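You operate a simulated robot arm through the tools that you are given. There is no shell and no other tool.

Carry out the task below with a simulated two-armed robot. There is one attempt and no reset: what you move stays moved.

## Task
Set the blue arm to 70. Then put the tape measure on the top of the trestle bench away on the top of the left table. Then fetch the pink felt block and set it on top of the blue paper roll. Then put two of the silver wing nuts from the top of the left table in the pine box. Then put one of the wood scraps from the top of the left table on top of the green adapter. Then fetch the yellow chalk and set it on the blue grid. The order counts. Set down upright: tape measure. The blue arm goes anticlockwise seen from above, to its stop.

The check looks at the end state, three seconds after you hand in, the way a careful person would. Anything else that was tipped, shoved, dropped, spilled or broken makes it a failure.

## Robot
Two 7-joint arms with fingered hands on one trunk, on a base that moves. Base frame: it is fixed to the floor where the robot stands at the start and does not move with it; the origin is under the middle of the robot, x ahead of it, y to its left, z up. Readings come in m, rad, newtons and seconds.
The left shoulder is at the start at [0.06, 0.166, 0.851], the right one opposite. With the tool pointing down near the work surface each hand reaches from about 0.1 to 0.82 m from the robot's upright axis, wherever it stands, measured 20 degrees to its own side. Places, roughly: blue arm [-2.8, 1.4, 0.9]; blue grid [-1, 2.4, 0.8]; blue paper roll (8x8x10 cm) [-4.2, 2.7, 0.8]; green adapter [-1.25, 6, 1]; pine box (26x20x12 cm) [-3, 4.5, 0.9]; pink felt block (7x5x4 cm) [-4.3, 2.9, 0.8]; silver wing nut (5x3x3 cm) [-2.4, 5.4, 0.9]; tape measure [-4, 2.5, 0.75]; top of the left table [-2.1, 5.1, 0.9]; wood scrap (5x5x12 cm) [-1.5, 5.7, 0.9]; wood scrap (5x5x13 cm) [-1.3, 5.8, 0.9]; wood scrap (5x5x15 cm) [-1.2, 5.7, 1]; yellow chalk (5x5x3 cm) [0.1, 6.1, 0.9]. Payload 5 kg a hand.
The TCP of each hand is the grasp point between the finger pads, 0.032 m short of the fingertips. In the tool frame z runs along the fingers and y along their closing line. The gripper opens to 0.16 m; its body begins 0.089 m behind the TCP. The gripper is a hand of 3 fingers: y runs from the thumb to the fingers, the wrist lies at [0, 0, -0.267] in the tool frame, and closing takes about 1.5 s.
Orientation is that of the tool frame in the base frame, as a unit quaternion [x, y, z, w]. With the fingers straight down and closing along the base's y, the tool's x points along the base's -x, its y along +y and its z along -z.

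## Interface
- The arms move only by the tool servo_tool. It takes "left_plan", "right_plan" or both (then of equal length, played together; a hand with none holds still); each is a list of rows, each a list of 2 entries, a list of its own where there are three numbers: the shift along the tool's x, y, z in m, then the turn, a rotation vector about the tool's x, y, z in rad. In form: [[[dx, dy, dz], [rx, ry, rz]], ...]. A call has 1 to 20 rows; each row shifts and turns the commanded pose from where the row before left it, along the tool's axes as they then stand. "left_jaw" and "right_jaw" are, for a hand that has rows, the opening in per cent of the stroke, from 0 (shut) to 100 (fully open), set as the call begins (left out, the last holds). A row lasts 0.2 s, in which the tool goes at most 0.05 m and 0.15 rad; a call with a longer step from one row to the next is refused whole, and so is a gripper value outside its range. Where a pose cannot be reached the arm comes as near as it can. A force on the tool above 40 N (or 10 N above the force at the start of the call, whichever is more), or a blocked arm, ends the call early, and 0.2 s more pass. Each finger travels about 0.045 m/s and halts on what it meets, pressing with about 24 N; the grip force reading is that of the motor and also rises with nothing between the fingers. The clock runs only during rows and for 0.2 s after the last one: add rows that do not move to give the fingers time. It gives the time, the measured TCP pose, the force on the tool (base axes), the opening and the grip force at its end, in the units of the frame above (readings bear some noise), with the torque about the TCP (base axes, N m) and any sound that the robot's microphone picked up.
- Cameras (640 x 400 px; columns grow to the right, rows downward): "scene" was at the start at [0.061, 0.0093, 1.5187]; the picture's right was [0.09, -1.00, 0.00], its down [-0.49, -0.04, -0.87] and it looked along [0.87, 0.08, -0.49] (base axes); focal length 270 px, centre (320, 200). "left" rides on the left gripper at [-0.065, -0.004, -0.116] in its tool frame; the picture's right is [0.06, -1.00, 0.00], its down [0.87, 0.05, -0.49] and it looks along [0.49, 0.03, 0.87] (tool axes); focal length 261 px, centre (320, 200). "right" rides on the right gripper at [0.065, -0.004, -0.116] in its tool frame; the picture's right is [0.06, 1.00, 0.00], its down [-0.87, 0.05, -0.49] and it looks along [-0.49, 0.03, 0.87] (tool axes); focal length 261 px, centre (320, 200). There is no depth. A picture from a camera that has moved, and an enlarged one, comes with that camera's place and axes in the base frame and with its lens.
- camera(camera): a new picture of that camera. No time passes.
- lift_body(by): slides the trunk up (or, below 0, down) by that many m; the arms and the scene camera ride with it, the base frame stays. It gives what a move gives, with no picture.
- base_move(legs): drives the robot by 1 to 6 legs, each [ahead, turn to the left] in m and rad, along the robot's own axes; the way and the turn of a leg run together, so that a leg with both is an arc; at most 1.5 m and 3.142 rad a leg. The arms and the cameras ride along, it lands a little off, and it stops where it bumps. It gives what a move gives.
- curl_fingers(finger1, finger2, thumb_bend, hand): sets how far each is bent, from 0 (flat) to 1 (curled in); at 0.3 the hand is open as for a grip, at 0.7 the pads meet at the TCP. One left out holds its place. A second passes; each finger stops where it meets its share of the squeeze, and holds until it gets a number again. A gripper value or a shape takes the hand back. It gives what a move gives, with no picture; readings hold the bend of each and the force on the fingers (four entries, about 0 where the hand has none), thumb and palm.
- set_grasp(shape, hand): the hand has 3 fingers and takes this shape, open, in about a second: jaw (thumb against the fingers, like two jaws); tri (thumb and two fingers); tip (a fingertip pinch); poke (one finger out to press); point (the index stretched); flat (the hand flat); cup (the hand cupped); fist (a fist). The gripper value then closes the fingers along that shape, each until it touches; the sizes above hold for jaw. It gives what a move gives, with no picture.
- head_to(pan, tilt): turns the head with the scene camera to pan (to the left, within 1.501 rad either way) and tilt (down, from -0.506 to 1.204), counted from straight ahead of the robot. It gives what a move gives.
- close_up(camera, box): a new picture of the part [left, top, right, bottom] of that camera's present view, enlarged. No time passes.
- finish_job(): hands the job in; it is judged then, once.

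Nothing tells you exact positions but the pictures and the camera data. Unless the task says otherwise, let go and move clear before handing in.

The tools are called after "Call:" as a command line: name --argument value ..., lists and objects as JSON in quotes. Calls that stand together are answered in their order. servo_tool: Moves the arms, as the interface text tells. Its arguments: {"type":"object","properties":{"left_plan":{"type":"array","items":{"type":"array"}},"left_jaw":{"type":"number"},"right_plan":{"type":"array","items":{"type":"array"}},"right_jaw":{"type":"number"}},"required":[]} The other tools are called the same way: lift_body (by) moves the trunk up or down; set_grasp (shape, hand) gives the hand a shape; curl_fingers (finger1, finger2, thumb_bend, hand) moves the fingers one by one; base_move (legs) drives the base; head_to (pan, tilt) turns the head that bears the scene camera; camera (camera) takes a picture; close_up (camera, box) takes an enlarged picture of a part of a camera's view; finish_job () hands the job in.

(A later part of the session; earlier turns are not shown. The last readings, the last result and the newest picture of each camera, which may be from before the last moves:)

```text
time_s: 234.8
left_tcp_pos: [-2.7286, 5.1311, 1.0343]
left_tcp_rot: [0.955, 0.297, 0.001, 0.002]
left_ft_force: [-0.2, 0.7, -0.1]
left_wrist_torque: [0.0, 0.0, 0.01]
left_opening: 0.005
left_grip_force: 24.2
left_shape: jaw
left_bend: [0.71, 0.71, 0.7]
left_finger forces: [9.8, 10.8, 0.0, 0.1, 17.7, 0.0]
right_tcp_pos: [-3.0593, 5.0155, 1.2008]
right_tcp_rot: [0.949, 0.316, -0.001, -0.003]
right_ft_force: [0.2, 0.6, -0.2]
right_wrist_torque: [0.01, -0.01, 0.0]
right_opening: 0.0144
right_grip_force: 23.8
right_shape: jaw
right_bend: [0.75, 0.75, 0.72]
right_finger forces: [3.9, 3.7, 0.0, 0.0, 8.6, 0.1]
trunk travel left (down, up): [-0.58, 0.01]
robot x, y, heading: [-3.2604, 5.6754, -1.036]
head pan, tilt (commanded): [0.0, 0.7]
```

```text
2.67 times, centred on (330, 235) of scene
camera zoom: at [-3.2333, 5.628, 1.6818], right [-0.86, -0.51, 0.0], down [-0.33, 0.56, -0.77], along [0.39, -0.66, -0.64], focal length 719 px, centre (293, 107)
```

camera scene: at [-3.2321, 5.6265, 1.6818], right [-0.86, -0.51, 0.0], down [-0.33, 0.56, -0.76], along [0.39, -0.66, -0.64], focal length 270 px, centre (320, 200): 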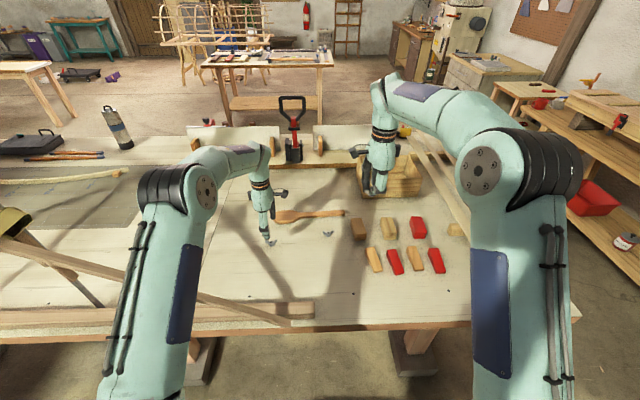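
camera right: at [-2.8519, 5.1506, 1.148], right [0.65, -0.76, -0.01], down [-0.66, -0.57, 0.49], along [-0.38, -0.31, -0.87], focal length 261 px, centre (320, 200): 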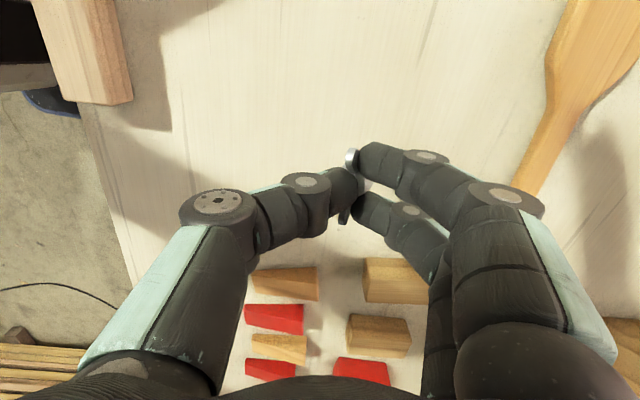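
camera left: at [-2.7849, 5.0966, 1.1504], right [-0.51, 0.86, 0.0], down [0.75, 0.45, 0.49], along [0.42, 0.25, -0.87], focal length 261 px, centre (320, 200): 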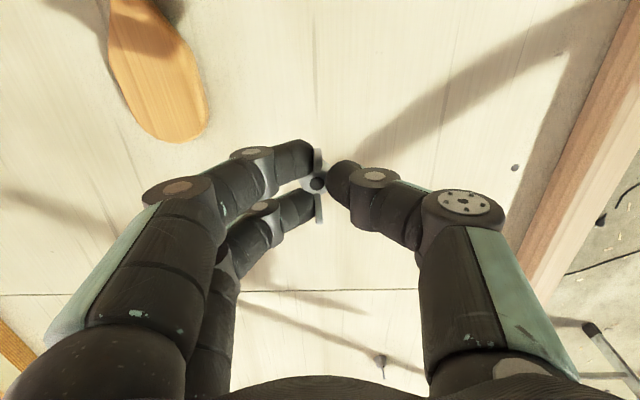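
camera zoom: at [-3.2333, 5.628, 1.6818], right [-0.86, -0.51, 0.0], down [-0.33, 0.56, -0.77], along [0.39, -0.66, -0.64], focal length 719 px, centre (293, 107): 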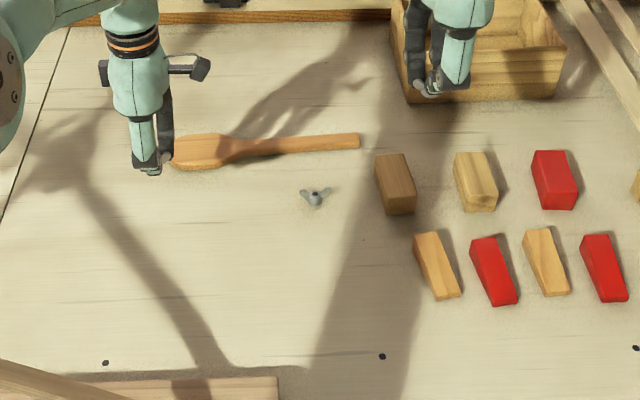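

Both nuts are held. I raise and retract the left hand, then drive around to the table's left end, facing the pine box.

Call:
servo_tool --left_plan '[[[0, -0.01, -0.035], [0, 0, 0]], [[0.002, -0.035, -0.033], [0, 0, 0]], [[0.003, -0.036, -0.033], [0, 0, 0]], [[0.003, -0.036, -0.033], [0, 0, 0]], [[0.003, -0.036, -0.033], [0, 0, 0]], [[0.003, -0.036, -0.033], [0, 0, 0]]]'

Call:
base_move --legs '[[0, -1.57], [1.31, 0], [0, 1.571], [1.12, 0], [0, 1.57]]'

Call:
camera --camera "scene"

```text
time_s: 236.2
left_tcp_pos: [-2.8252, 5.2968, 1.2342]
left_tcp_rot: [0.955, 0.296, 0.001, 0.004]
left_ft_force: [0.0, 0.7, 0.3]
left_wrist_torque: [-0.05, -0.01, -0.03]
left_opening: 0.0052
left_grip_force: 23.6
left_shape: jaw
left_bend: [0.71, 0.71, 0.7]
left_finger forces: [9.9, 10.8, 0.0, 0.0, 17.6, 0.0]
right_tcp_pos: [-3.058, 5.0179, 1.2007]
right_tcp_rot: [0.949, 0.315, 0.0, -0.002]
right_ft_force: [0.5, 0.1, -0.5]
right_wrist_torque: [-0.04, -0.02, -0.02]
right_opening: 0.0146
right_grip_force: 23.5
right_shape: jaw
right_bend: [0.75, 0.75, 0.72]
right_finger forces: [3.9, 3.7, 0.0, 0.1, 8.5, 0.0]
trunk travel left (down, up): [-0.58, 0.01]
robot x, y, heading: [-3.2616, 5.678, -1.038]
head pan, tilt (commanded): [0.0, 0.7]
```

```text
time_s: 259.9
left_tcp_pos: [-3.5029, 4.478, 1.2334]
left_tcp_rot: [0.498, 0.867, 0.003, 0.002]
left_ft_force: [0.3, 1.3, -0.9]
left_wrist_torque: [-0.01, -0.02, 0.01]
left_opening: 0.0047
left_grip_force: 24.2
left_shape: jaw
left_bend: [0.71, 0.71, 0.7]
left_finger forces: [9.8, 10.8, 0.0, 0.0, 17.0, 0.0]
right_tcp_pos: [-3.2412, 4.2244, 1.201]
right_tcp_rot: [0.48, 0.877, -0.003, -0.001]
right_ft_force: [0.5, -0.4, -0.2]
right_wrist_torque: [-0.02, -0.02, 0.0]
right_opening: 0.014
right_grip_force: 24.0
right_shape: jaw
right_bend: [0.75, 0.75, 0.72]
right_finger forces: [2.9, 3.3, 0.1, 0.1, 6.2, 0.1]
trunk travel left (down, up): [-0.58, 0.01]
robot x, y, heading: [-3.9082, 4.0728, 0.457]
head pan, tilt (commanded): [0.0, 0.7]
```

```text
taken
camera scene: at [-3.8632, 4.0959, 1.6818], right [0.44, -0.9, 0.0], down [-0.58, -0.28, -0.76], along [0.69, 0.34, -0.64], focal length 270 px, centre (320, 200)
```

scene: 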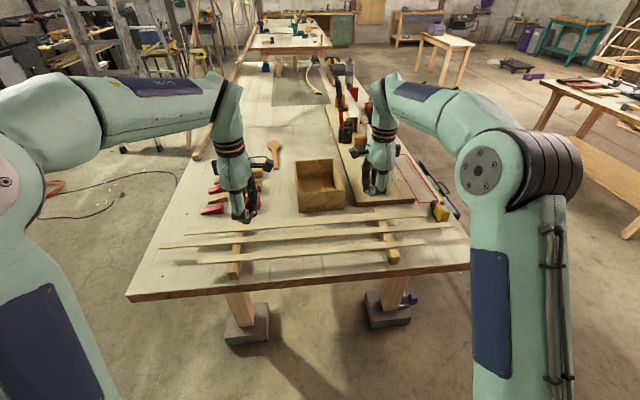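

I'm at the table's left end with the pine box ahead. I square up and drive closer, checking both nuts are still held.

Call:
base_move --legs '[[0, 0.07], [0.18, 0]]'

Call:
camera --camera "right"

Call:
camera --camera "left"

Call:
camera --camera "scene"

```text
time_s: 261.8
left_tcp_pos: [-3.3739, 4.5989, 1.2328]
left_tcp_rot: [0.467, 0.885, 0.002, 0.0]
left_ft_force: [0.7, 0.3, -0.7]
left_wrist_torque: [-0.04, 0.03, 0.01]
left_opening: 0.0047
left_grip_force: 23.7
left_shape: jaw
left_bend: [0.71, 0.71, 0.7]
left_finger forces: [9.9, 10.8, 0.1, 0.0, 17.1, 0.0]
right_tcp_pos: [-3.0971, 4.3639, 1.199]
right_tcp_rot: [0.448, 0.894, -0.004, -0.002]
right_ft_force: [-0.7, 0.2, 0.0]
right_wrist_torque: [0.0, 0.03, 0.01]
right_opening: 0.0142
right_grip_force: 24.2
right_shape: jaw
right_bend: [0.75, 0.75, 0.72]
right_finger forces: [3.0, 3.2, 0.0, 0.0, 6.4, 0.0]
trunk travel left (down, up): [-0.58, 0.01]
robot x, y, heading: [-3.758, 4.1613, 0.524]
head pan, tilt (commanded): [0.0, 0.7]
```

```text
taken
camera right: at [-3.1377, 4.4137, 1.3165], right [0.76, 0.65, -0.01], down [0.57, -0.66, 0.49], along [0.31, -0.38, -0.87], focal length 261 px, centre (320, 200)
```

right: 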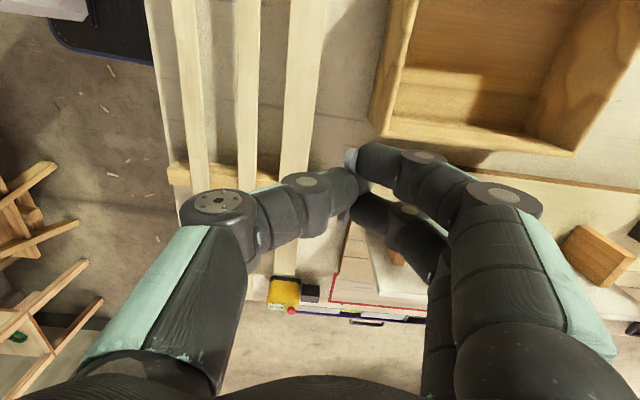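

```text
taken
camera left: at [-3.3412, 4.5413, 1.3487], right [-0.86, -0.51, 0.0], down [-0.45, 0.75, 0.49], along [-0.25, 0.42, -0.87], focal length 261 px, centre (320, 200)
```

left: 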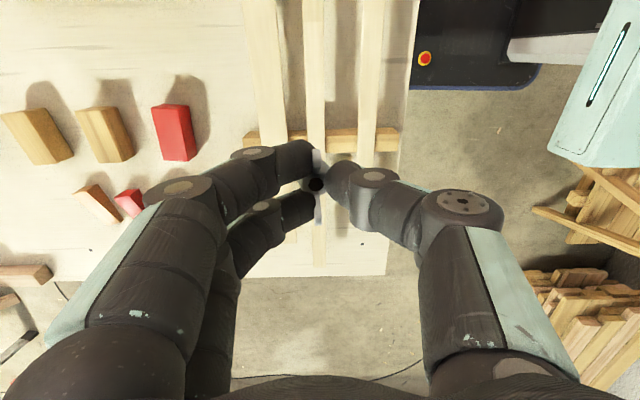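

```text
taken
camera scene: at [-3.7063, 4.1917, 1.6817], right [0.5, -0.86, 0.0], down [-0.56, -0.33, -0.76], along [0.66, 0.39, -0.65], focal length 270 px, centre (320, 200)
```

scene: 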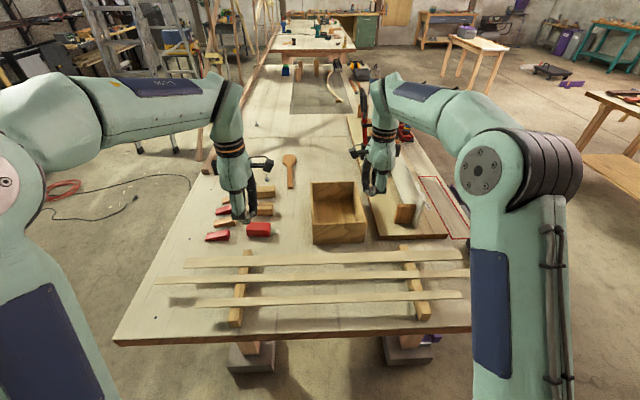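

Both nuts are still held. The box spans roughly 0.76–0.99 m ahead, slightly too far, so I drive 0.12 m closer (base slides under the table edge between the legs) and bring the right hand over the box.

Call:
base_move --legs '[[0.12, 0]]'

Call:
camera --camera "scene"

Call:
camera --camera "right"

```text
time_s: 263.1
left_tcp_pos: [-3.2704, 4.6576, 1.2335]
left_tcp_rot: [0.467, 0.884, 0.002, 0.002]
left_ft_force: [0.1, -0.2, -0.7]
left_wrist_torque: [-0.03, 0.06, 0.03]
left_opening: 0.0049
left_grip_force: 24.3
left_shape: jaw
left_bend: [0.71, 0.71, 0.7]
left_finger forces: [9.9, 10.7, 0.1, 0.0, 17.1, 0.0]
right_tcp_pos: [-2.9943, 4.4231, 1.2]
right_tcp_rot: [0.449, 0.893, -0.003, -0.001]
right_ft_force: [0.7, 0.9, -0.5]
right_wrist_torque: [-0.03, 0.04, 0.04]
right_opening: 0.014
right_grip_force: 24.0
right_shape: jaw
right_bend: [0.75, 0.75, 0.72]
right_finger forces: [3.0, 3.2, 0.0, 0.0, 6.4, 0.0]
trunk travel left (down, up): [-0.58, 0.01]
robot x, y, heading: [-3.6509, 4.2226, 0.527]
head pan, tilt (commanded): [0.0, 0.7]
```

```text
taken
camera scene: at [-3.6037, 4.2516, 1.6817], right [0.5, -0.86, 0.0], down [-0.56, -0.32, -0.76], along [0.66, 0.38, -0.65], focal length 270 px, centre (320, 200)
```

scene: 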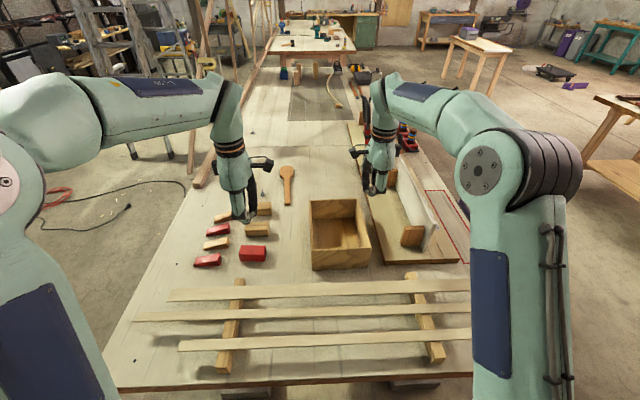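

```text
taken
camera right: at [-3.0347, 4.4723, 1.316], right [0.76, 0.64, -0.01], down [0.56, -0.66, 0.49], along [0.31, -0.38, -0.87], focal length 261 px, centre (320, 200)
```

right: 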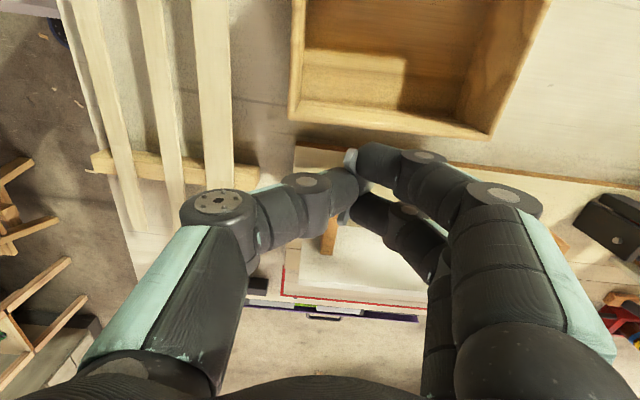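

The box rim's centre is near (-2.97, 4.55). I move the right hand over it and lower to just above the rim.

Call:
servo_tool --right_plan '[[[0.0296, 0.03, 0], [0, 0, 0]], [[0.0296, 0.03, 0], [0, 0, 0]], [[0.0296, 0.03, 0], [0, 0, 0]], [[0, 0, 0.04], [0, 0, 0]], [[0, 0, 0.04], [0, 0, 0]], [[0, 0, 0.04], [0, 0, 0]]]'

Call:
camera --camera "right"

Call:
close_up --camera "scene" --box '[240, 120, 440, 290]'

```text
time_s: 264.5
left_tcp_pos: [-3.2733, 4.6558, 1.2333]
left_tcp_rot: [0.468, 0.884, 0.002, 0.001]
left_ft_force: [-0.2, 0.4, 0.4]
left_wrist_torque: [-0.02, -0.03, 0.02]
left_opening: 0.0048
left_grip_force: 24.0
left_shape: jaw
left_bend: [0.71, 0.71, 0.7]
left_finger forces: [9.9, 10.9, 0.0, 0.1, 17.1, 0.0]
right_tcp_pos: [-2.9788, 4.5463, 1.0777]
right_tcp_rot: [0.45, 0.893, -0.001, 0.0]
right_ft_force: [-0.1, -0.8, -0.8]
right_wrist_torque: [0.02, -0.01, 0.03]
right_opening: 0.0138
right_grip_force: 24.0
right_shape: jaw
right_bend: [0.75, 0.75, 0.72]
right_finger forces: [3.1, 3.4, 0.0, 0.0, 6.8, 0.0]
right hand out of reach, approached as far as the arm can: row 3
trunk travel left (down, up): [-0.58, 0.01]
robot x, y, heading: [-3.6556, 4.2206, 0.525]
head pan, tilt (commanded): [0.0, 0.7]
```

```text
taken
camera right: at [-3.0191, 4.5967, 1.1949], right [0.76, 0.64, 0.0], down [0.56, -0.67, 0.49], along [0.31, -0.38, -0.87], focal length 261 px, centre (320, 200)
```

right: 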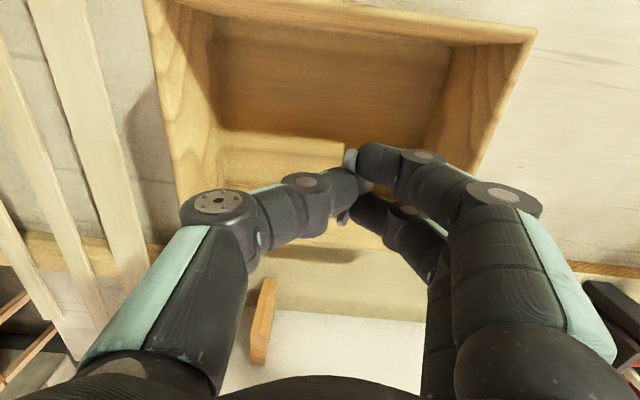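

```text
2.35 times, centred on (340, 205) of scene
camera zoom: at [-3.6057, 4.2498, 1.6819], right [0.5, -0.86, 0.0], down [-0.56, -0.32, -0.76], along [0.66, 0.38, -0.64], focal length 634 px, centre (273, 188)
```

zoom: 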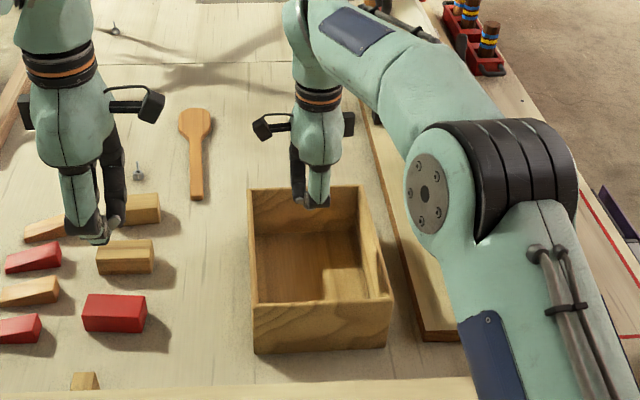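

The hand's straight-down path goes well inside the box. I lower the nut into the box and release it near the bottom.

Call:
servo_tool --right_plan '[[[0, 0, 0.045], [0, 0, 0]], [[0, 0, 0.045], [0, 0, 0]], [[0, 0, 0.04], [0, 0, 0]]]'

Call:
camera --camera "right"

Call:
close_up --camera "scene" --box '[240, 120, 440, 290]'

```text
time_s: 265.3
left_tcp_pos: [-3.2711, 4.6571, 1.2324]
left_tcp_rot: [0.467, 0.884, 0.002, 0.001]
left_ft_force: [1.1, -0.4, -0.4]
left_wrist_torque: [0.02, 0.02, -0.02]
left_opening: 0.0048
left_grip_force: 23.8
left_shape: jaw
left_bend: [0.71, 0.71, 0.7]
left_finger forces: [9.8, 10.8, 0.0, 0.0, 17.1, 0.0]
right_tcp_pos: [-2.9804, 4.5458, 0.9493]
right_tcp_rot: [0.45, 0.893, -0.003, -0.002]
right_ft_force: [0.0, 0.5, -0.1]
right_wrist_torque: [-0.02, 0.04, -0.01]
right_opening: 0.0138
right_grip_force: 24.0
right_shape: jaw
right_bend: [0.75, 0.75, 0.72]
right_finger forces: [3.1, 3.3, 0.0, 0.1, 6.8, 0.0]
trunk travel left (down, up): [-0.58, 0.01]
robot x, y, heading: [-3.6532, 4.2222, 0.527]
head pan, tilt (commanded): [0.0, 0.7]
```

```text
taken
camera right: at [-3.0202, 4.5948, 1.0652], right [0.76, 0.64, -0.01], down [0.56, -0.66, 0.49], along [0.31, -0.38, -0.87], focal length 261 px, centre (320, 200)
```

right: 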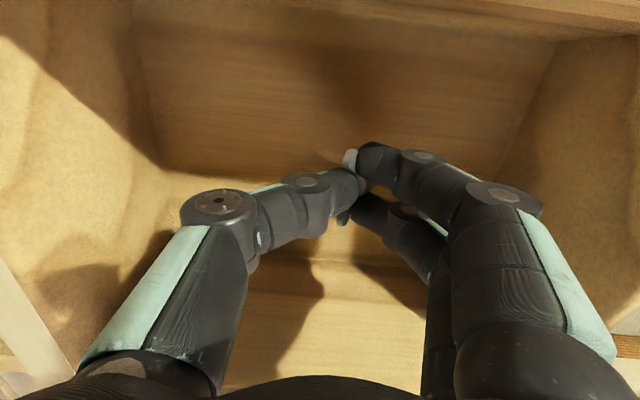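

```text
2.35 times, centred on (340, 205) of scene
camera zoom: at [-3.6049, 4.2508, 1.6818], right [0.5, -0.86, 0.0], down [-0.56, -0.32, -0.76], along [0.66, 0.38, -0.64], focal length 634 px, centre (273, 188)
```

zoom: 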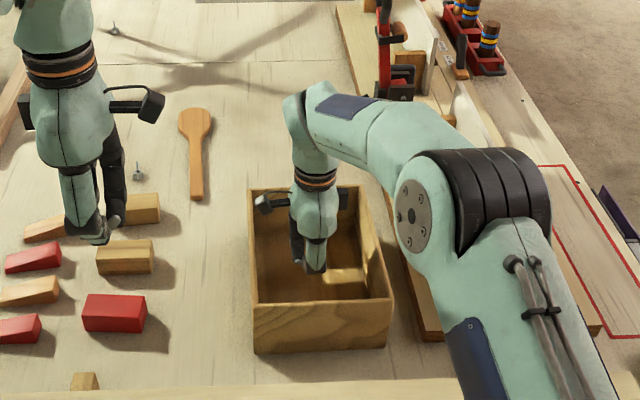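

The fingertips are inside the box near its floor. I open to release the nut.

Call:
servo_tool --right_plan '[[[0, 0, 0], [0, 0, 0]], [[0, 0, 0], [0, 0, 0]], [[0, 0, 0], [0, 0, 0]], [[0, 0, 0], [0, 0, 0]], [[0, 0, 0], [0, 0, 0]]]' --right_jaw 35

Call:
camera --camera "right"

```text
time_s: 266.5
left_tcp_pos: [-3.2724, 4.6566, 1.2336]
left_tcp_rot: [0.467, 0.884, 0.003, 0.002]
left_ft_force: [-0.4, -0.4, -0.1]
left_wrist_torque: [-0.01, 0.0, -0.03]
left_opening: 0.0049
left_grip_force: 24.5
left_shape: jaw
left_bend: [0.71, 0.71, 0.7]
left_finger forces: [9.9, 10.9, 0.0, 0.0, 17.1, 0.0]
right_tcp_pos: [-2.979, 4.5462, 0.9492]
right_tcp_rot: [0.45, 0.893, -0.002, -0.002]
right_ft_force: [-1.1, -0.2, 0.4]
right_wrist_torque: [0.01, 0.0, 0.02]
right_opening: 0.0556
right_grip_force: 0.1
right_shape: jaw
right_bend: [0.73, 0.73, 0.7]
right_finger forces: [0.0, 0.1, 0.0, 0.1, 0.0, 0.0]
trunk travel left (down, up): [-0.58, 0.01]
robot x, y, heading: [-3.6534, 4.2229, 0.525]
head pan, tilt (commanded): [0.0, 0.7]
```

```text
taken
camera right: at [-3.0207, 4.5946, 1.0659], right [0.76, 0.64, -0.01], down [0.56, -0.66, 0.49], along [0.31, -0.38, -0.87], focal length 261 px, centre (320, 200)
```

right: 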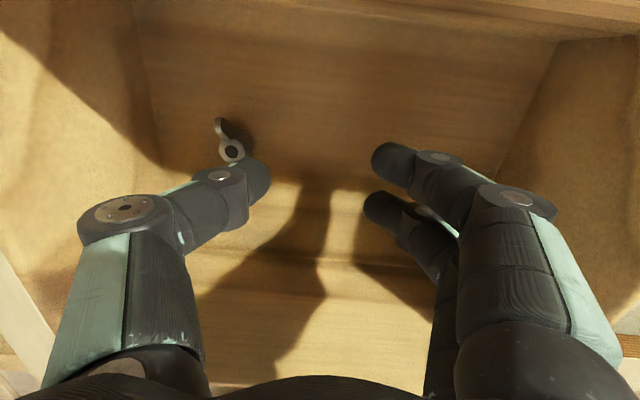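

The first nut lies in the box. I raise the right hand and move it aside for the left hand.

Call:
servo_tool --right_plan '[[[0, 0, -0.04], [0, 0, 0]], [[0, 0, -0.045], [0, 0, 0]], [[0, 0, -0.045], [0, 0, 0]], [[0, 0, -0.04], [0, 0, 0]], [[-0.03, -0.02, -0.02], [0, 0, 0]], [[-0.04, -0.02, -0.02], [0, 0, 0]], [[-0.04, -0.02, -0.02], [0, 0, 0]], [[-0.04, -0.02, 0], [0, 0, 0]], [[-0.04, -0.02, 0], [0, 0, 0]]]'

Call:
close_up --camera "scene" --box '[240, 120, 440, 290]'

Call:
camera --camera "left"

```text
time_s: 268.5
left_tcp_pos: [-3.2715, 4.6545, 1.2342]
left_tcp_rot: [0.468, 0.884, 0.003, 0.001]
left_ft_force: [-0.6, 0.2, -0.6]
left_wrist_torque: [-0.03, -0.01, -0.02]
left_opening: 0.0047
left_grip_force: 24.3
left_shape: jaw
left_bend: [0.71, 0.71, 0.7]
left_finger forces: [9.9, 10.9, 0.0, 0.0, 17.0, 0.0]
right_tcp_pos: [-2.9451, 4.3329, 1.1817]
right_tcp_rot: [0.449, 0.893, -0.002, -0.002]
right_ft_force: [-0.5, -0.3, -0.3]
right_wrist_torque: [0.03, 0.01, 0.02]
right_opening: 0.0558
right_grip_force: 0.0
right_shape: jaw
right_bend: [0.73, 0.73, 0.7]
right_finger forces: [0.1, 0.1, 0.0, 0.1, 0.1, 0.0]
trunk travel left (down, up): [-0.58, 0.01]
robot x, y, heading: [-3.6522, 4.2206, 0.527]
head pan, tilt (commanded): [0.0, 0.7]
```

```text
2.35 times, centred on (340, 205) of scene
camera zoom: at [-3.6059, 4.2485, 1.6819], right [0.5, -0.86, 0.0], down [-0.56, -0.32, -0.77], along [0.66, 0.39, -0.64], focal length 634 px, centre (273, 188)
```

zoom: 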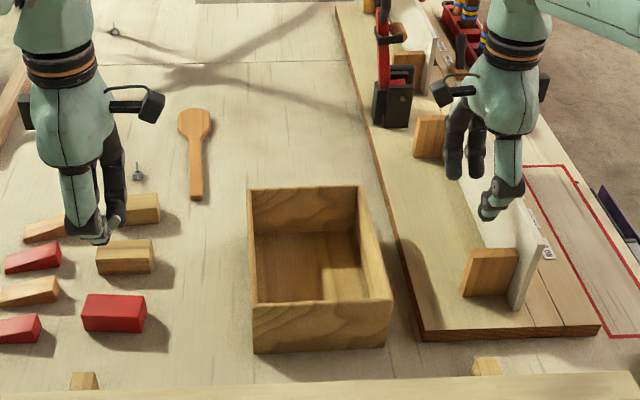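

```text
taken
camera left: at [-3.2395, 4.5975, 1.3498], right [-0.86, -0.51, -0.01], down [-0.45, 0.75, 0.49], along [-0.25, 0.43, -0.87], focal length 261 px, centre (320, 200)
```

left: 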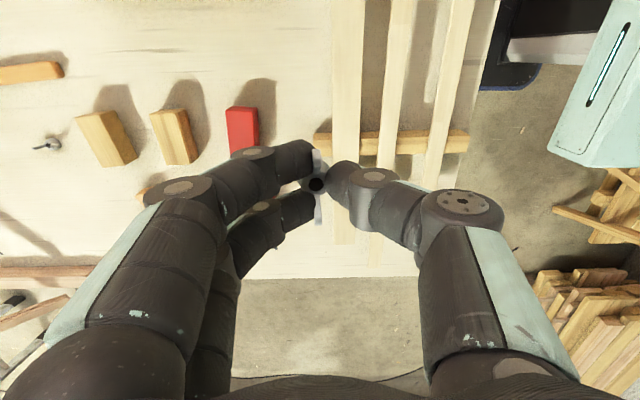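

The box is free for the left hand. I move the right hand further out, then bring the left hand over the box's near edge and down.

Call:
servo_tool --right_plan '[[[-0.04, -0.02, -0.01], [0, 0, 0]], [[-0.04, -0.02, -0.01], [0, 0, 0]], [[-0.04, -0.02, -0.01], [0, 0, 0]], [[-0.03, -0.02, -0.01], [0, 0, 0]]]'

Call:
servo_tool --left_plan '[[[-0.0358, 0.0136, 0.0163], [0, 0, 0]], [[-0.0358, 0.0136, 0.0163], [0, 0, 0]], [[-0.0358, 0.0136, 0.0163], [0, 0, 0]], [[-0.0358, 0.0136, 0.0163], [0, 0, 0]], [[-0.0358, 0.0136, 0.0163], [0, 0, 0]], [[-0.0358, 0.0136, 0.0163], [0, 0, 0]], [[-0.0358, 0.0136, 0.0163], [0, 0, 0]], [[-0.0019, 0.0266, 0.02], [0, 0, 0]], [[-0.0019, 0.0266, 0.033], [0, 0, 0]], [[-0.0019, 0.0266, 0.033], [0, 0, 0]]]'

Call:
camera --camera "left"

Call:
close_up --camera "scene" --box '[240, 120, 440, 290]'

```text
time_s: 269.5
left_tcp_pos: [-3.2725, 4.656, 1.2329]
left_tcp_rot: [0.468, 0.884, 0.003, 0.001]
left_ft_force: [0.1, -0.6, 0.9]
left_wrist_torque: [-0.01, -0.02, -0.05]
left_opening: 0.0048
left_grip_force: 24.2
left_shape: jaw
left_bend: [0.71, 0.71, 0.7]
left_finger forces: [9.9, 11.0, 0.1, 0.0, 17.1, 0.1]
right_tcp_pos: [-2.9221, 4.1647, 1.2189]
right_tcp_rot: [0.45, 0.893, -0.002, -0.001]
right_ft_force: [-0.1, -0.2, 0.0]
right_wrist_torque: [0.0, 0.0, 0.01]
right_opening: 0.0558
right_grip_force: 0.1
right_shape: jaw
right_bend: [0.73, 0.73, 0.7]
right_finger forces: [0.0, 0.0, 0.1, 0.0, 0.1, 0.0]
trunk travel left (down, up): [-0.58, 0.01]
robot x, y, heading: [-3.6514, 4.2208, 0.529]
head pan, tilt (commanded): [0.0, 0.7]
```

```text
time_s: 271.7
left_tcp_pos: [-2.9827, 4.5468, 1.0354]
left_tcp_rot: [0.469, 0.883, 0.002, 0.001]
left_ft_force: [-0.2, -0.2, 0.7]
left_wrist_torque: [0.0, 0.03, -0.02]
left_opening: 0.0046
left_grip_force: 23.8
left_shape: jaw
left_bend: [0.71, 0.71, 0.7]
left_finger forces: [9.7, 10.9, 0.0, 0.0, 17.1, 0.0]
right_tcp_pos: [-2.9197, 4.1664, 1.2185]
right_tcp_rot: [0.449, 0.894, -0.002, -0.001]
right_ft_force: [0.8, 0.4, -0.7]
right_wrist_torque: [-0.01, 0.01, -0.02]
right_opening: 0.0556
right_grip_force: 0.1
right_shape: jaw
right_bend: [0.73, 0.73, 0.7]
right_finger forces: [0.0, 0.0, 0.1, 0.1, 0.0, 0.1]
trunk travel left (down, up): [-0.58, 0.01]
robot x, y, heading: [-3.6506, 4.2196, 0.526]
head pan, tilt (commanded): [0.0, 0.7]
```

```text
taken
camera left: at [-2.9494, 4.488, 1.1511], right [-0.86, -0.51, 0.0], down [-0.45, 0.75, 0.49], along [-0.25, 0.43, -0.87], focal length 261 px, centre (320, 200)
```

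left: 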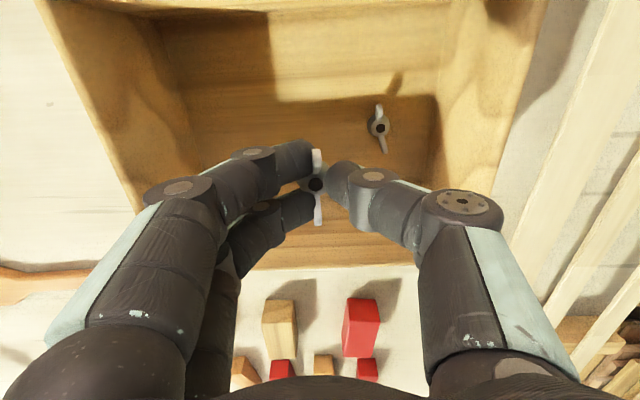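

```text
2.35 times, centred on (340, 205) of scene
camera zoom: at [-3.6043, 4.2509, 1.6818], right [0.5, -0.86, 0.0], down [-0.56, -0.32, -0.76], along [0.66, 0.38, -0.64], focal length 634 px, centre (273, 188)
```

zoom: 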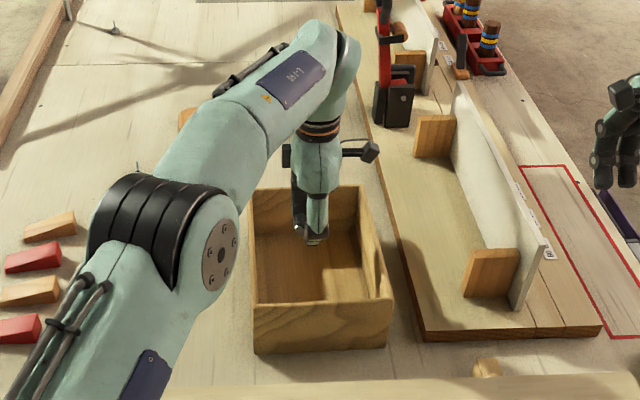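

The first nut is visible in the box. I lower the second one beside it and release.

Call:
servo_tool --left_plan '[[[0, 0.008, 0.04], [0, 0, 0]], [[0, 0.005, 0.035], [0, 0, 0]]]'

Call:
servo_tool --left_plan '[[[0, 0, 0], [0, 0, 0]], [[0, 0, 0], [0, 0, 0]], [[0, 0, 0], [0, 0, 0]], [[0, 0, 0], [0, 0, 0]]]' --left_jaw 30

Call:
camera --camera "left"

```text
time_s: 272.3
left_tcp_pos: [-2.9713, 4.5523, 0.9607]
left_tcp_rot: [0.467, 0.884, 0.002, 0.002]
left_ft_force: [0.0, 1.1, 0.0]
left_wrist_torque: [0.0, 0.03, 0.0]
left_opening: 0.0047
left_grip_force: 24.0
left_shape: jaw
left_bend: [0.71, 0.71, 0.7]
left_finger forces: [9.8, 10.8, 0.0, 0.1, 17.0, 0.1]
right_tcp_pos: [-2.9211, 4.1664, 1.219]
right_tcp_rot: [0.449, 0.893, -0.002, -0.001]
right_ft_force: [-0.9, 0.4, 0.7]
right_wrist_torque: [0.02, 0.0, 0.01]
right_opening: 0.0555
right_grip_force: 0.1
right_shape: jaw
right_bend: [0.73, 0.73, 0.7]
right_finger forces: [0.0, 0.1, 0.1, 0.0, 0.0, 0.0]
trunk travel left (down, up): [-0.58, 0.01]
robot x, y, heading: [-3.6512, 4.2249, 0.522]
head pan, tilt (commanded): [0.0, 0.7]
```

```text
time_s: 273.3
left_tcp_pos: [-2.9722, 4.553, 0.9601]
left_tcp_rot: [0.468, 0.884, 0.002, 0.001]
left_ft_force: [1.6, -0.4, -0.3]
left_wrist_torque: [-0.02, 0.0, 0.02]
left_opening: 0.0475
left_grip_force: 0.1
left_shape: jaw
left_bend: [0.73, 0.73, 0.7]
left_finger forces: [0.1, 0.0, 0.0, 0.0, 0.1, 0.0]
right_tcp_pos: [-2.9216, 4.1678, 1.2188]
right_tcp_rot: [0.449, 0.894, -0.002, -0.001]
right_ft_force: [0.6, -0.3, 0.5]
right_wrist_torque: [0.01, -0.02, -0.02]
right_opening: 0.0558
right_grip_force: 0.0
right_shape: jaw
right_bend: [0.73, 0.73, 0.7]
right_finger forces: [0.0, 0.0, 0.1, 0.0, 0.1, 0.1]
trunk travel left (down, up): [-0.58, 0.01]
robot x, y, heading: [-3.6537, 4.2237, 0.526]
head pan, tilt (commanded): [0.0, 0.7]
```

```text
taken
camera left: at [-2.9396, 4.4948, 1.0761], right [-0.86, -0.51, 0.0], down [-0.45, 0.75, 0.49], along [-0.25, 0.43, -0.87], focal length 261 px, centre (320, 200)
```

left: 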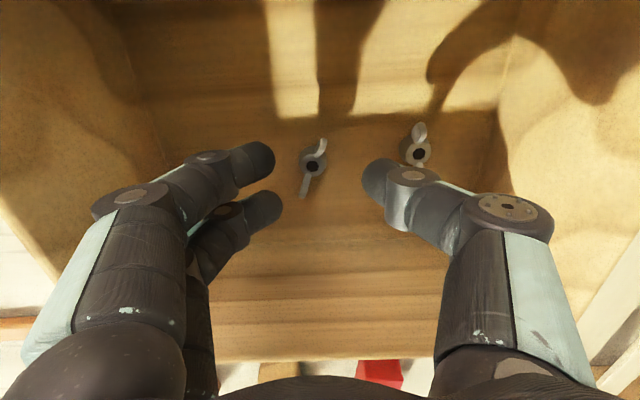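

Both wing nuts lie in the pine box. I raise the left hand out and back.

Call:
servo_tool --left_plan '[[[0, 0, -0.035], [0, 0, 0]], [[0, 0, -0.035], [0, 0, 0]], [[0, -0.01, -0.035], [0, 0, 0]], [[0.002, -0.03, -0.035], [0, 0, 0]], [[0.002, -0.03, -0.035], [0, 0, 0]], [[0.002, -0.03, -0.03], [0, 0, 0]], [[0.04, -0.02, -0.01], [0, 0, 0]], [[0.04, -0.02, -0.01], [0, 0, 0]], [[0.04, -0.02, -0.01], [0, 0, 0]], [[0.04, -0.02, 0], [0, 0, 0]]]'

Call:
camera --camera "scene"

Call:
close_up --camera "scene" --box '[280, 170, 400, 280]'

```text
time_s: 275.5
left_tcp_pos: [-3.2175, 4.5861, 1.192]
left_tcp_rot: [0.467, 0.884, 0.003, 0.001]
left_ft_force: [1.3, 0.3, 0.1]
left_wrist_torque: [0.01, -0.05, -0.01]
left_opening: 0.048
left_grip_force: 0.0
left_shape: jaw
left_bend: [0.73, 0.73, 0.7]
left_finger forces: [0.0, 0.0, 0.0, 0.1, 0.0, 0.0]
right_tcp_pos: [-2.9224, 4.1685, 1.2197]
right_tcp_rot: [0.449, 0.893, -0.002, -0.001]
right_ft_force: [0.0, -0.3, 0.9]
right_wrist_torque: [-0.01, -0.04, 0.0]
right_opening: 0.0554
right_grip_force: 0.0
right_shape: jaw
right_bend: [0.73, 0.73, 0.7]
right_finger forces: [0.0, 0.1, 0.0, 0.0, 0.0, 0.1]
trunk travel left (down, up): [-0.58, 0.01]
robot x, y, heading: [-3.6564, 4.2209, 0.52]
head pan, tilt (commanded): [0.0, 0.7]
```

```text
taken
camera scene: at [-3.607, 4.2508, 1.6819], right [0.5, -0.86, 0.0], down [-0.56, -0.32, -0.77], along [0.66, 0.38, -0.64], focal length 270 px, centre (320, 200)
```

scene: 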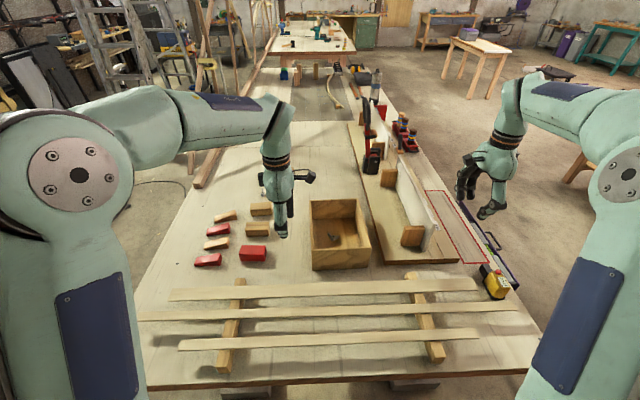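

```text
3.64 times, centred on (340, 225) of scene
camera zoom: at [-3.607, 4.2508, 1.6819], right [0.5, -0.86, 0.0], down [-0.56, -0.32, -0.77], along [0.66, 0.38, -0.64], focal length 980 px, centre (247, 109)
```

zoom: 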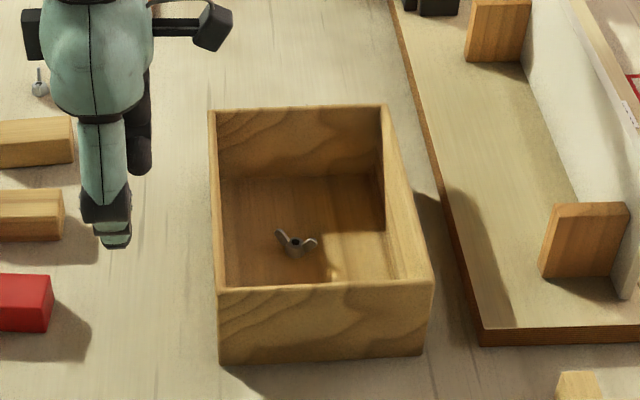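

Both nuts are in the box. Next are the wood scraps at the far end of this table. I pull the right hand in, back out, and go around to the front lane of the table.

Call:
servo_tool --right_plan '[[[0.04, -0.01, 0], [0, 0, 0]], [[0.04, -0.01, 0], [0, 0, 0]], [[0.04, -0.01, 0], [0, 0, 0]], [[0.03, -0.01, 0], [0, 0, 0]]]'

Call:
base_move --legs '[[-0.28, 0], [0, -1.57], [1.25, 0], [0, 1.57]]'

Call:
head_to --pan 0.2 --tilt 0.35

Call:
camera --camera "scene"

```text
time_s: 276.5
left_tcp_pos: [-3.2171, 4.5867, 1.1933]
left_tcp_rot: [0.467, 0.884, 0.003, 0.001]
left_ft_force: [-0.6, 0.2, -0.2]
left_wrist_torque: [-0.01, 0.01, 0.01]
left_opening: 0.0478
left_grip_force: 0.1
left_shape: jaw
left_bend: [0.73, 0.73, 0.7]
left_finger forces: [0.0, 0.0, 0.1, 0.0, 0.1, 0.0]
right_tcp_pos: [-3.0418, 4.2634, 1.2187]
right_tcp_rot: [0.449, 0.893, -0.002, -0.001]
right_ft_force: [0.1, 0.7, 0.3]
right_wrist_torque: [-0.01, -0.01, 0.0]
right_opening: 0.0557
right_grip_force: 0.1
right_shape: jaw
right_bend: [0.73, 0.73, 0.7]
right_finger forces: [0.0, 0.0, 0.1, 0.0, 0.0, 0.0]
trunk travel left (down, up): [-0.58, 0.01]
robot x, y, heading: [-3.6497, 4.221, 0.524]
head pan, tilt (commanded): [0.0, 0.7]
```

```text
time_s: 292.3
left_tcp_pos: [-2.8171, 3.3264, 1.1935]
left_tcp_rot: [0.48, 0.877, 0.003, 0.001]
left_ft_force: [-1.1, 0.9, -0.1]
left_wrist_torque: [-0.02, 0.02, 0.03]
left_opening: 0.0479
left_grip_force: 0.1
left_shape: jaw
left_bend: [0.73, 0.73, 0.7]
left_finger forces: [0.1, 0.1, 0.0, 0.1, 0.0, 0.0]
right_tcp_pos: [-2.652, 2.9984, 1.22]
right_tcp_rot: [0.462, 0.887, -0.003, -0.001]
right_ft_force: [0.8, -1.0, 0.2]
right_wrist_torque: [-0.04, -0.02, 0.02]
right_opening: 0.0558
right_grip_force: 0.1
right_shape: jaw
right_bend: [0.73, 0.73, 0.7]
right_finger forces: [0.0, 0.0, 0.1, 0.0, 0.0, 0.0]
trunk travel left (down, up): [-0.58, 0.01]
robot x, y, heading: [-3.2676, 2.9763, 0.499]
head pan, tilt (commanded): [0.0, 0.7]
```

```text
time_s: 293.1
left_tcp_pos: [-2.8169, 3.3266, 1.1934]
left_tcp_rot: [0.48, 0.877, 0.003, 0.002]
left_ft_force: [0.0, 0.0, 0.1]
left_wrist_torque: [-0.02, 0.01, -0.03]
left_opening: 0.0476
left_grip_force: 0.0
left_shape: jaw
left_bend: [0.73, 0.73, 0.7]
left_finger forces: [0.0, 0.0, 0.1, 0.0, 0.0, 0.0]
right_tcp_pos: [-2.6514, 2.998, 1.2184]
right_tcp_rot: [0.462, 0.887, -0.002, -0.002]
right_ft_force: [0.0, 0.2, 0.6]
right_wrist_torque: [0.01, -0.02, -0.01]
right_opening: 0.0555
right_grip_force: 0.0
right_shape: jaw
right_bend: [0.73, 0.73, 0.7]
right_finger forces: [0.0, 0.0, 0.0, 0.0, 0.1, 0.0]
trunk travel left (down, up): [-0.58, 0.01]
robot x, y, heading: [-3.2659, 2.9747, 0.5]
head pan, tilt (commanded): [0.201, 0.351]
```

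```text
taken
camera scene: at [-3.2196, 3.0204, 1.7132], right [0.64, -0.77, 0.0], down [-0.26, -0.22, -0.94], along [0.72, 0.6, -0.34], focal length 270 px, centre (320, 200)
```

scene: 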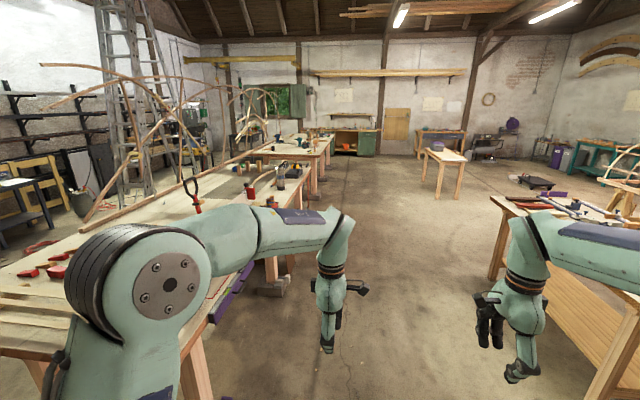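

The front lane is open. I drive along the table toward its far end.

Call:
base_move --legs '[[0, 0.035], [1.4, 0], [1.3, 0]]'

Call:
head_to --pan 0.7 --tilt 0.45

Call:
camera --camera "scene"

Call:
head_to --pan 0.0 --tilt 0.4

Call:
camera --camera "scene"

```text
time_s: 306.7
left_tcp_pos: [-0.508, 4.7432, 1.1924]
left_tcp_rot: [0.46, 0.888, 0.002, 0.002]
left_ft_force: [-0.3, -0.4, -0.3]
left_wrist_torque: [0.0, 0.03, -0.03]
left_opening: 0.0478
left_grip_force: 0.0
left_shape: jaw
left_bend: [0.73, 0.73, 0.7]
left_finger forces: [0.0, 0.0, 0.1, 0.0, 0.0, 0.0]
right_tcp_pos: [-0.3278, 4.424, 1.2188]
right_tcp_rot: [0.441, 0.897, -0.002, -0.002]
right_ft_force: [0.0, -0.7, 0.4]
right_wrist_torque: [-0.03, 0.05, 0.01]
right_opening: 0.0555
right_grip_force: 0.1
right_shape: jaw
right_bend: [0.73, 0.73, 0.7]
right_finger forces: [0.1, 0.1, 0.1, 0.0, 0.0, 0.1]
trunk travel left (down, up): [-0.58, 0.01]
robot x, y, heading: [-0.9441, 4.3761, 0.544]
head pan, tilt (commanded): [0.201, 0.351]
```

```text
time_s: 307.6
left_tcp_pos: [-0.5091, 4.7441, 1.1934]
left_tcp_rot: [0.46, 0.888, 0.002, 0.001]
left_ft_force: [-0.8, -0.1, 0.4]
left_wrist_torque: [-0.01, 0.04, 0.01]
left_opening: 0.0479
left_grip_force: 0.1
left_shape: jaw
left_bend: [0.73, 0.73, 0.7]
left_finger forces: [0.0, 0.0, 0.1, 0.0, 0.0, 0.0]
right_tcp_pos: [-0.3283, 4.4239, 1.2197]
right_tcp_rot: [0.441, 0.897, -0.003, -0.002]
right_ft_force: [-0.4, 0.8, -0.6]
right_wrist_torque: [0.0, -0.01, 0.03]
right_opening: 0.0556
right_grip_force: 0.1
right_shape: jaw
right_bend: [0.73, 0.73, 0.7]
right_finger forces: [0.1, 0.0, 0.1, 0.0, 0.0, 0.0]
trunk travel left (down, up): [-0.58, 0.01]
robot x, y, heading: [-0.9427, 4.3724, 0.541]
head pan, tilt (commanded): [0.7, 0.45]
```

```text
taken
camera scene: at [-0.9358, 4.4442, 1.704], right [0.95, -0.32, 0.0], down [-0.14, -0.41, -0.9], along [0.29, 0.85, -0.44], focal length 270 px, centre (320, 200)
```

scene: 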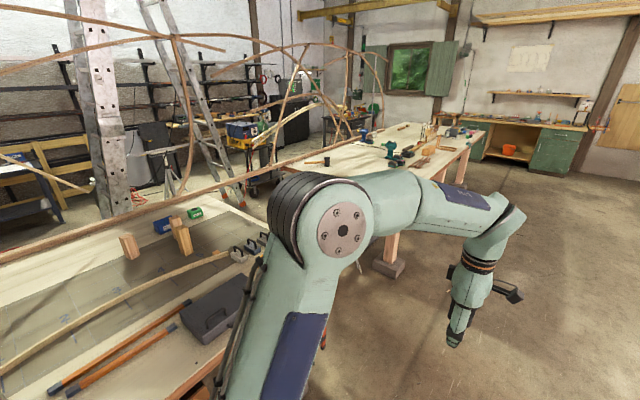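

```text
time_s: 308.7
left_tcp_pos: [-0.5096, 4.7451, 1.193]
left_tcp_rot: [0.459, 0.888, 0.003, 0.001]
left_ft_force: [0.6, -0.1, -0.8]
left_wrist_torque: [-0.04, 0.01, 0.03]
left_opening: 0.048
left_grip_force: 0.1
left_shape: jaw
left_bend: [0.73, 0.73, 0.7]
left_finger forces: [0.0, 0.1, 0.0, 0.0, 0.0, 0.0]
right_tcp_pos: [-0.3275, 4.4242, 1.2193]
right_tcp_rot: [0.442, 0.897, -0.002, 0.0]
right_ft_force: [0.4, 0.1, 0.2]
right_wrist_torque: [0.0, -0.01, -0.01]
right_opening: 0.0558
right_grip_force: 0.1
right_shape: jaw
right_bend: [0.73, 0.73, 0.7]
right_finger forces: [0.0, 0.1, 0.0, 0.0, 0.1, 0.0]
trunk travel left (down, up): [-0.58, 0.01]
robot x, y, heading: [-0.9398, 4.3726, 0.546]
head pan, tilt (commanded): [0.0, 0.4]
```

```text
taken
camera scene: at [-0.8861, 4.4053, 1.7087], right [0.52, -0.85, 0.0], down [-0.33, -0.2, -0.92], along [0.79, 0.48, -0.39], focal length 270 px, centre (320, 200)
```

scene: 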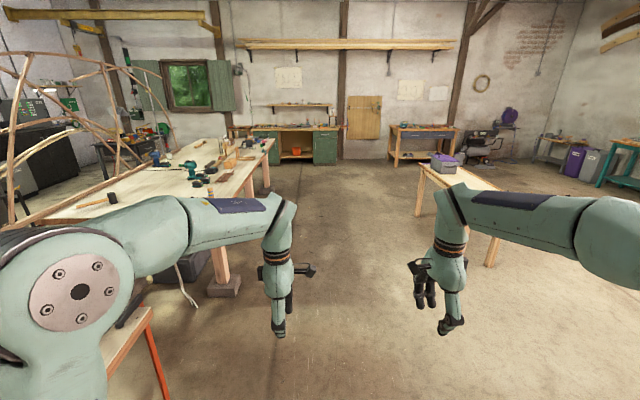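

I see the blue and green adapters and three upright wood scraps near the table's far rear corner. I drive on to the gap between this table and the next one to see how to reach them.

Call:
base_move --legs '[[0, -0.01], [1.25, 0], [0, 1.3]]'

Call:
head_to --pan 0.3 --tilt 0.5

Call:
camera --camera "scene"

```text
time_s: 318.8
left_tcp_pos: [-0.0297, 5.5461, 1.1936]
left_tcp_rot: [-0.143, 0.99, 0.003, 0.0]
left_ft_force: [-0.7, 0.1, 0.0]
left_wrist_torque: [0.01, -0.02, 0.03]
left_opening: 0.0476
left_grip_force: 0.0
left_shape: jaw
left_bend: [0.73, 0.73, 0.7]
left_finger forces: [0.0, 0.1, 0.0, 0.0, 0.0, 0.0]
right_tcp_pos: [0.333, 5.6141, 1.2198]
right_tcp_rot: [-0.163, 0.987, -0.003, 0.001]
right_ft_force: [-0.2, -0.1, -0.1]
right_wrist_torque: [-0.01, 0.01, -0.06]
right_opening: 0.0556
right_grip_force: 0.1
right_shape: jaw
right_bend: [0.73, 0.73, 0.7]
right_finger forces: [0.0, 0.0, 0.0, 0.0, 0.0, 0.1]
trunk travel left (down, up): [-0.58, 0.01]
robot x, y, heading: [0.1821, 5.0203, 1.784]
head pan, tilt (commanded): [0.0, 0.4]
```

```text
time_s: 319.6
left_tcp_pos: [-0.0288, 5.5463, 1.1932]
left_tcp_rot: [-0.143, 0.99, 0.002, -0.001]
left_ft_force: [0.0, 0.0, 0.6]
left_wrist_torque: [-0.04, 0.01, -0.04]
left_opening: 0.0477
left_grip_force: 0.0
left_shape: jaw
left_bend: [0.73, 0.73, 0.7]
left_finger forces: [0.1, 0.0, 0.0, 0.1, 0.1, 0.0]
right_tcp_pos: [0.3312, 5.6144, 1.2193]
right_tcp_rot: [-0.164, 0.987, -0.003, 0.001]
right_ft_force: [0.5, 0.3, 0.0]
right_wrist_torque: [-0.02, 0.0, -0.01]
right_opening: 0.0557
right_grip_force: 0.1
right_shape: jaw
right_bend: [0.73, 0.73, 0.7]
right_finger forces: [0.1, 0.0, 0.0, 0.0, 0.1, 0.0]
trunk travel left (down, up): [-0.58, 0.01]
robot x, y, heading: [0.1837, 5.017, 1.786]
head pan, tilt (commanded): [0.3, 0.499]
```

```text
taken
camera scene: at [0.1458, 5.0691, 1.6996], right [0.87, 0.49, 0.0], down [0.24, -0.42, -0.88], along [-0.43, 0.76, -0.48], focal length 270 px, centre (320, 200)
```

scene: 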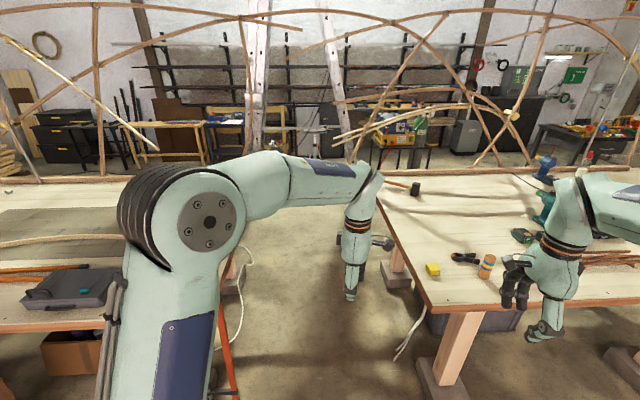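

The gap between the tables is about 0.84 m wide; the boat frame runs behind. There's a red rod near the corner of the left table, so I zoom in before entering.

Call:
close_up --camera "scene" --box '[0, 150, 240, 400]'

Call:
close_up --camera "scene" --box '[200, 160, 460, 400]'

Call:
camera --camera "left"

```text
1.60 times, centred on (120, 275) of scene
camera zoom: at [0.1458, 5.0691, 1.6996], right [0.87, 0.49, 0.0], down [0.24, -0.42, -0.88], along [-0.43, 0.76, -0.48], focal length 431 px, centre (640, 80)
```

zoom: 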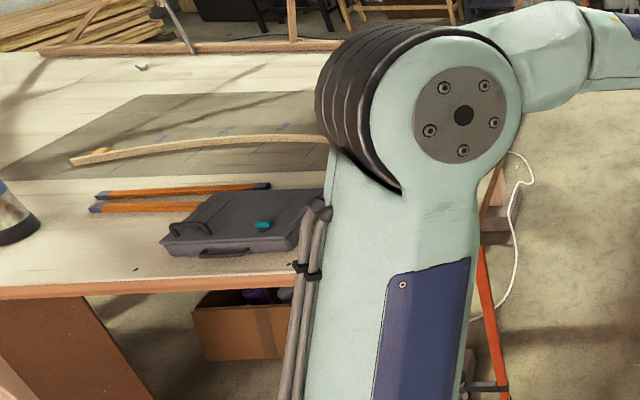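

```text
1.67 times, centred on (330, 280) of scene
camera zoom: at [0.1458, 5.0691, 1.6996], right [0.87, 0.49, 0.0], down [0.24, -0.42, -0.88], along [-0.43, 0.76, -0.48], focal length 449 px, centre (303, 67)
```

zoom: 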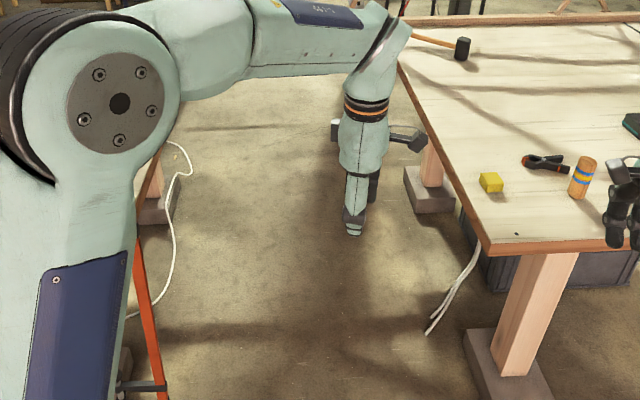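

```text
taken
camera left: at [0.0348, 5.5593, 1.3087], right [0.22, -0.97, 0.0], down [-0.85, -0.2, 0.49], along [-0.48, -0.11, -0.87], focal length 261 px, centre (320, 200)
```

left: 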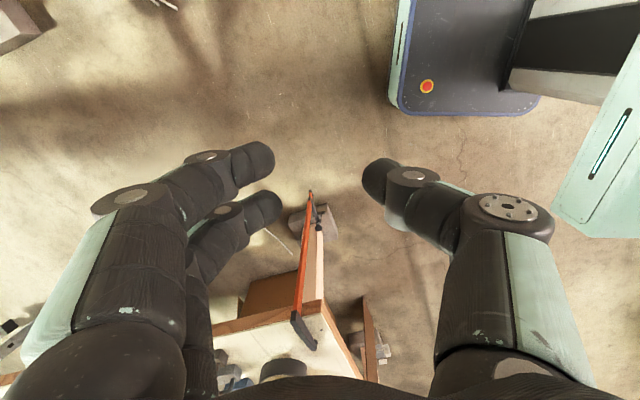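

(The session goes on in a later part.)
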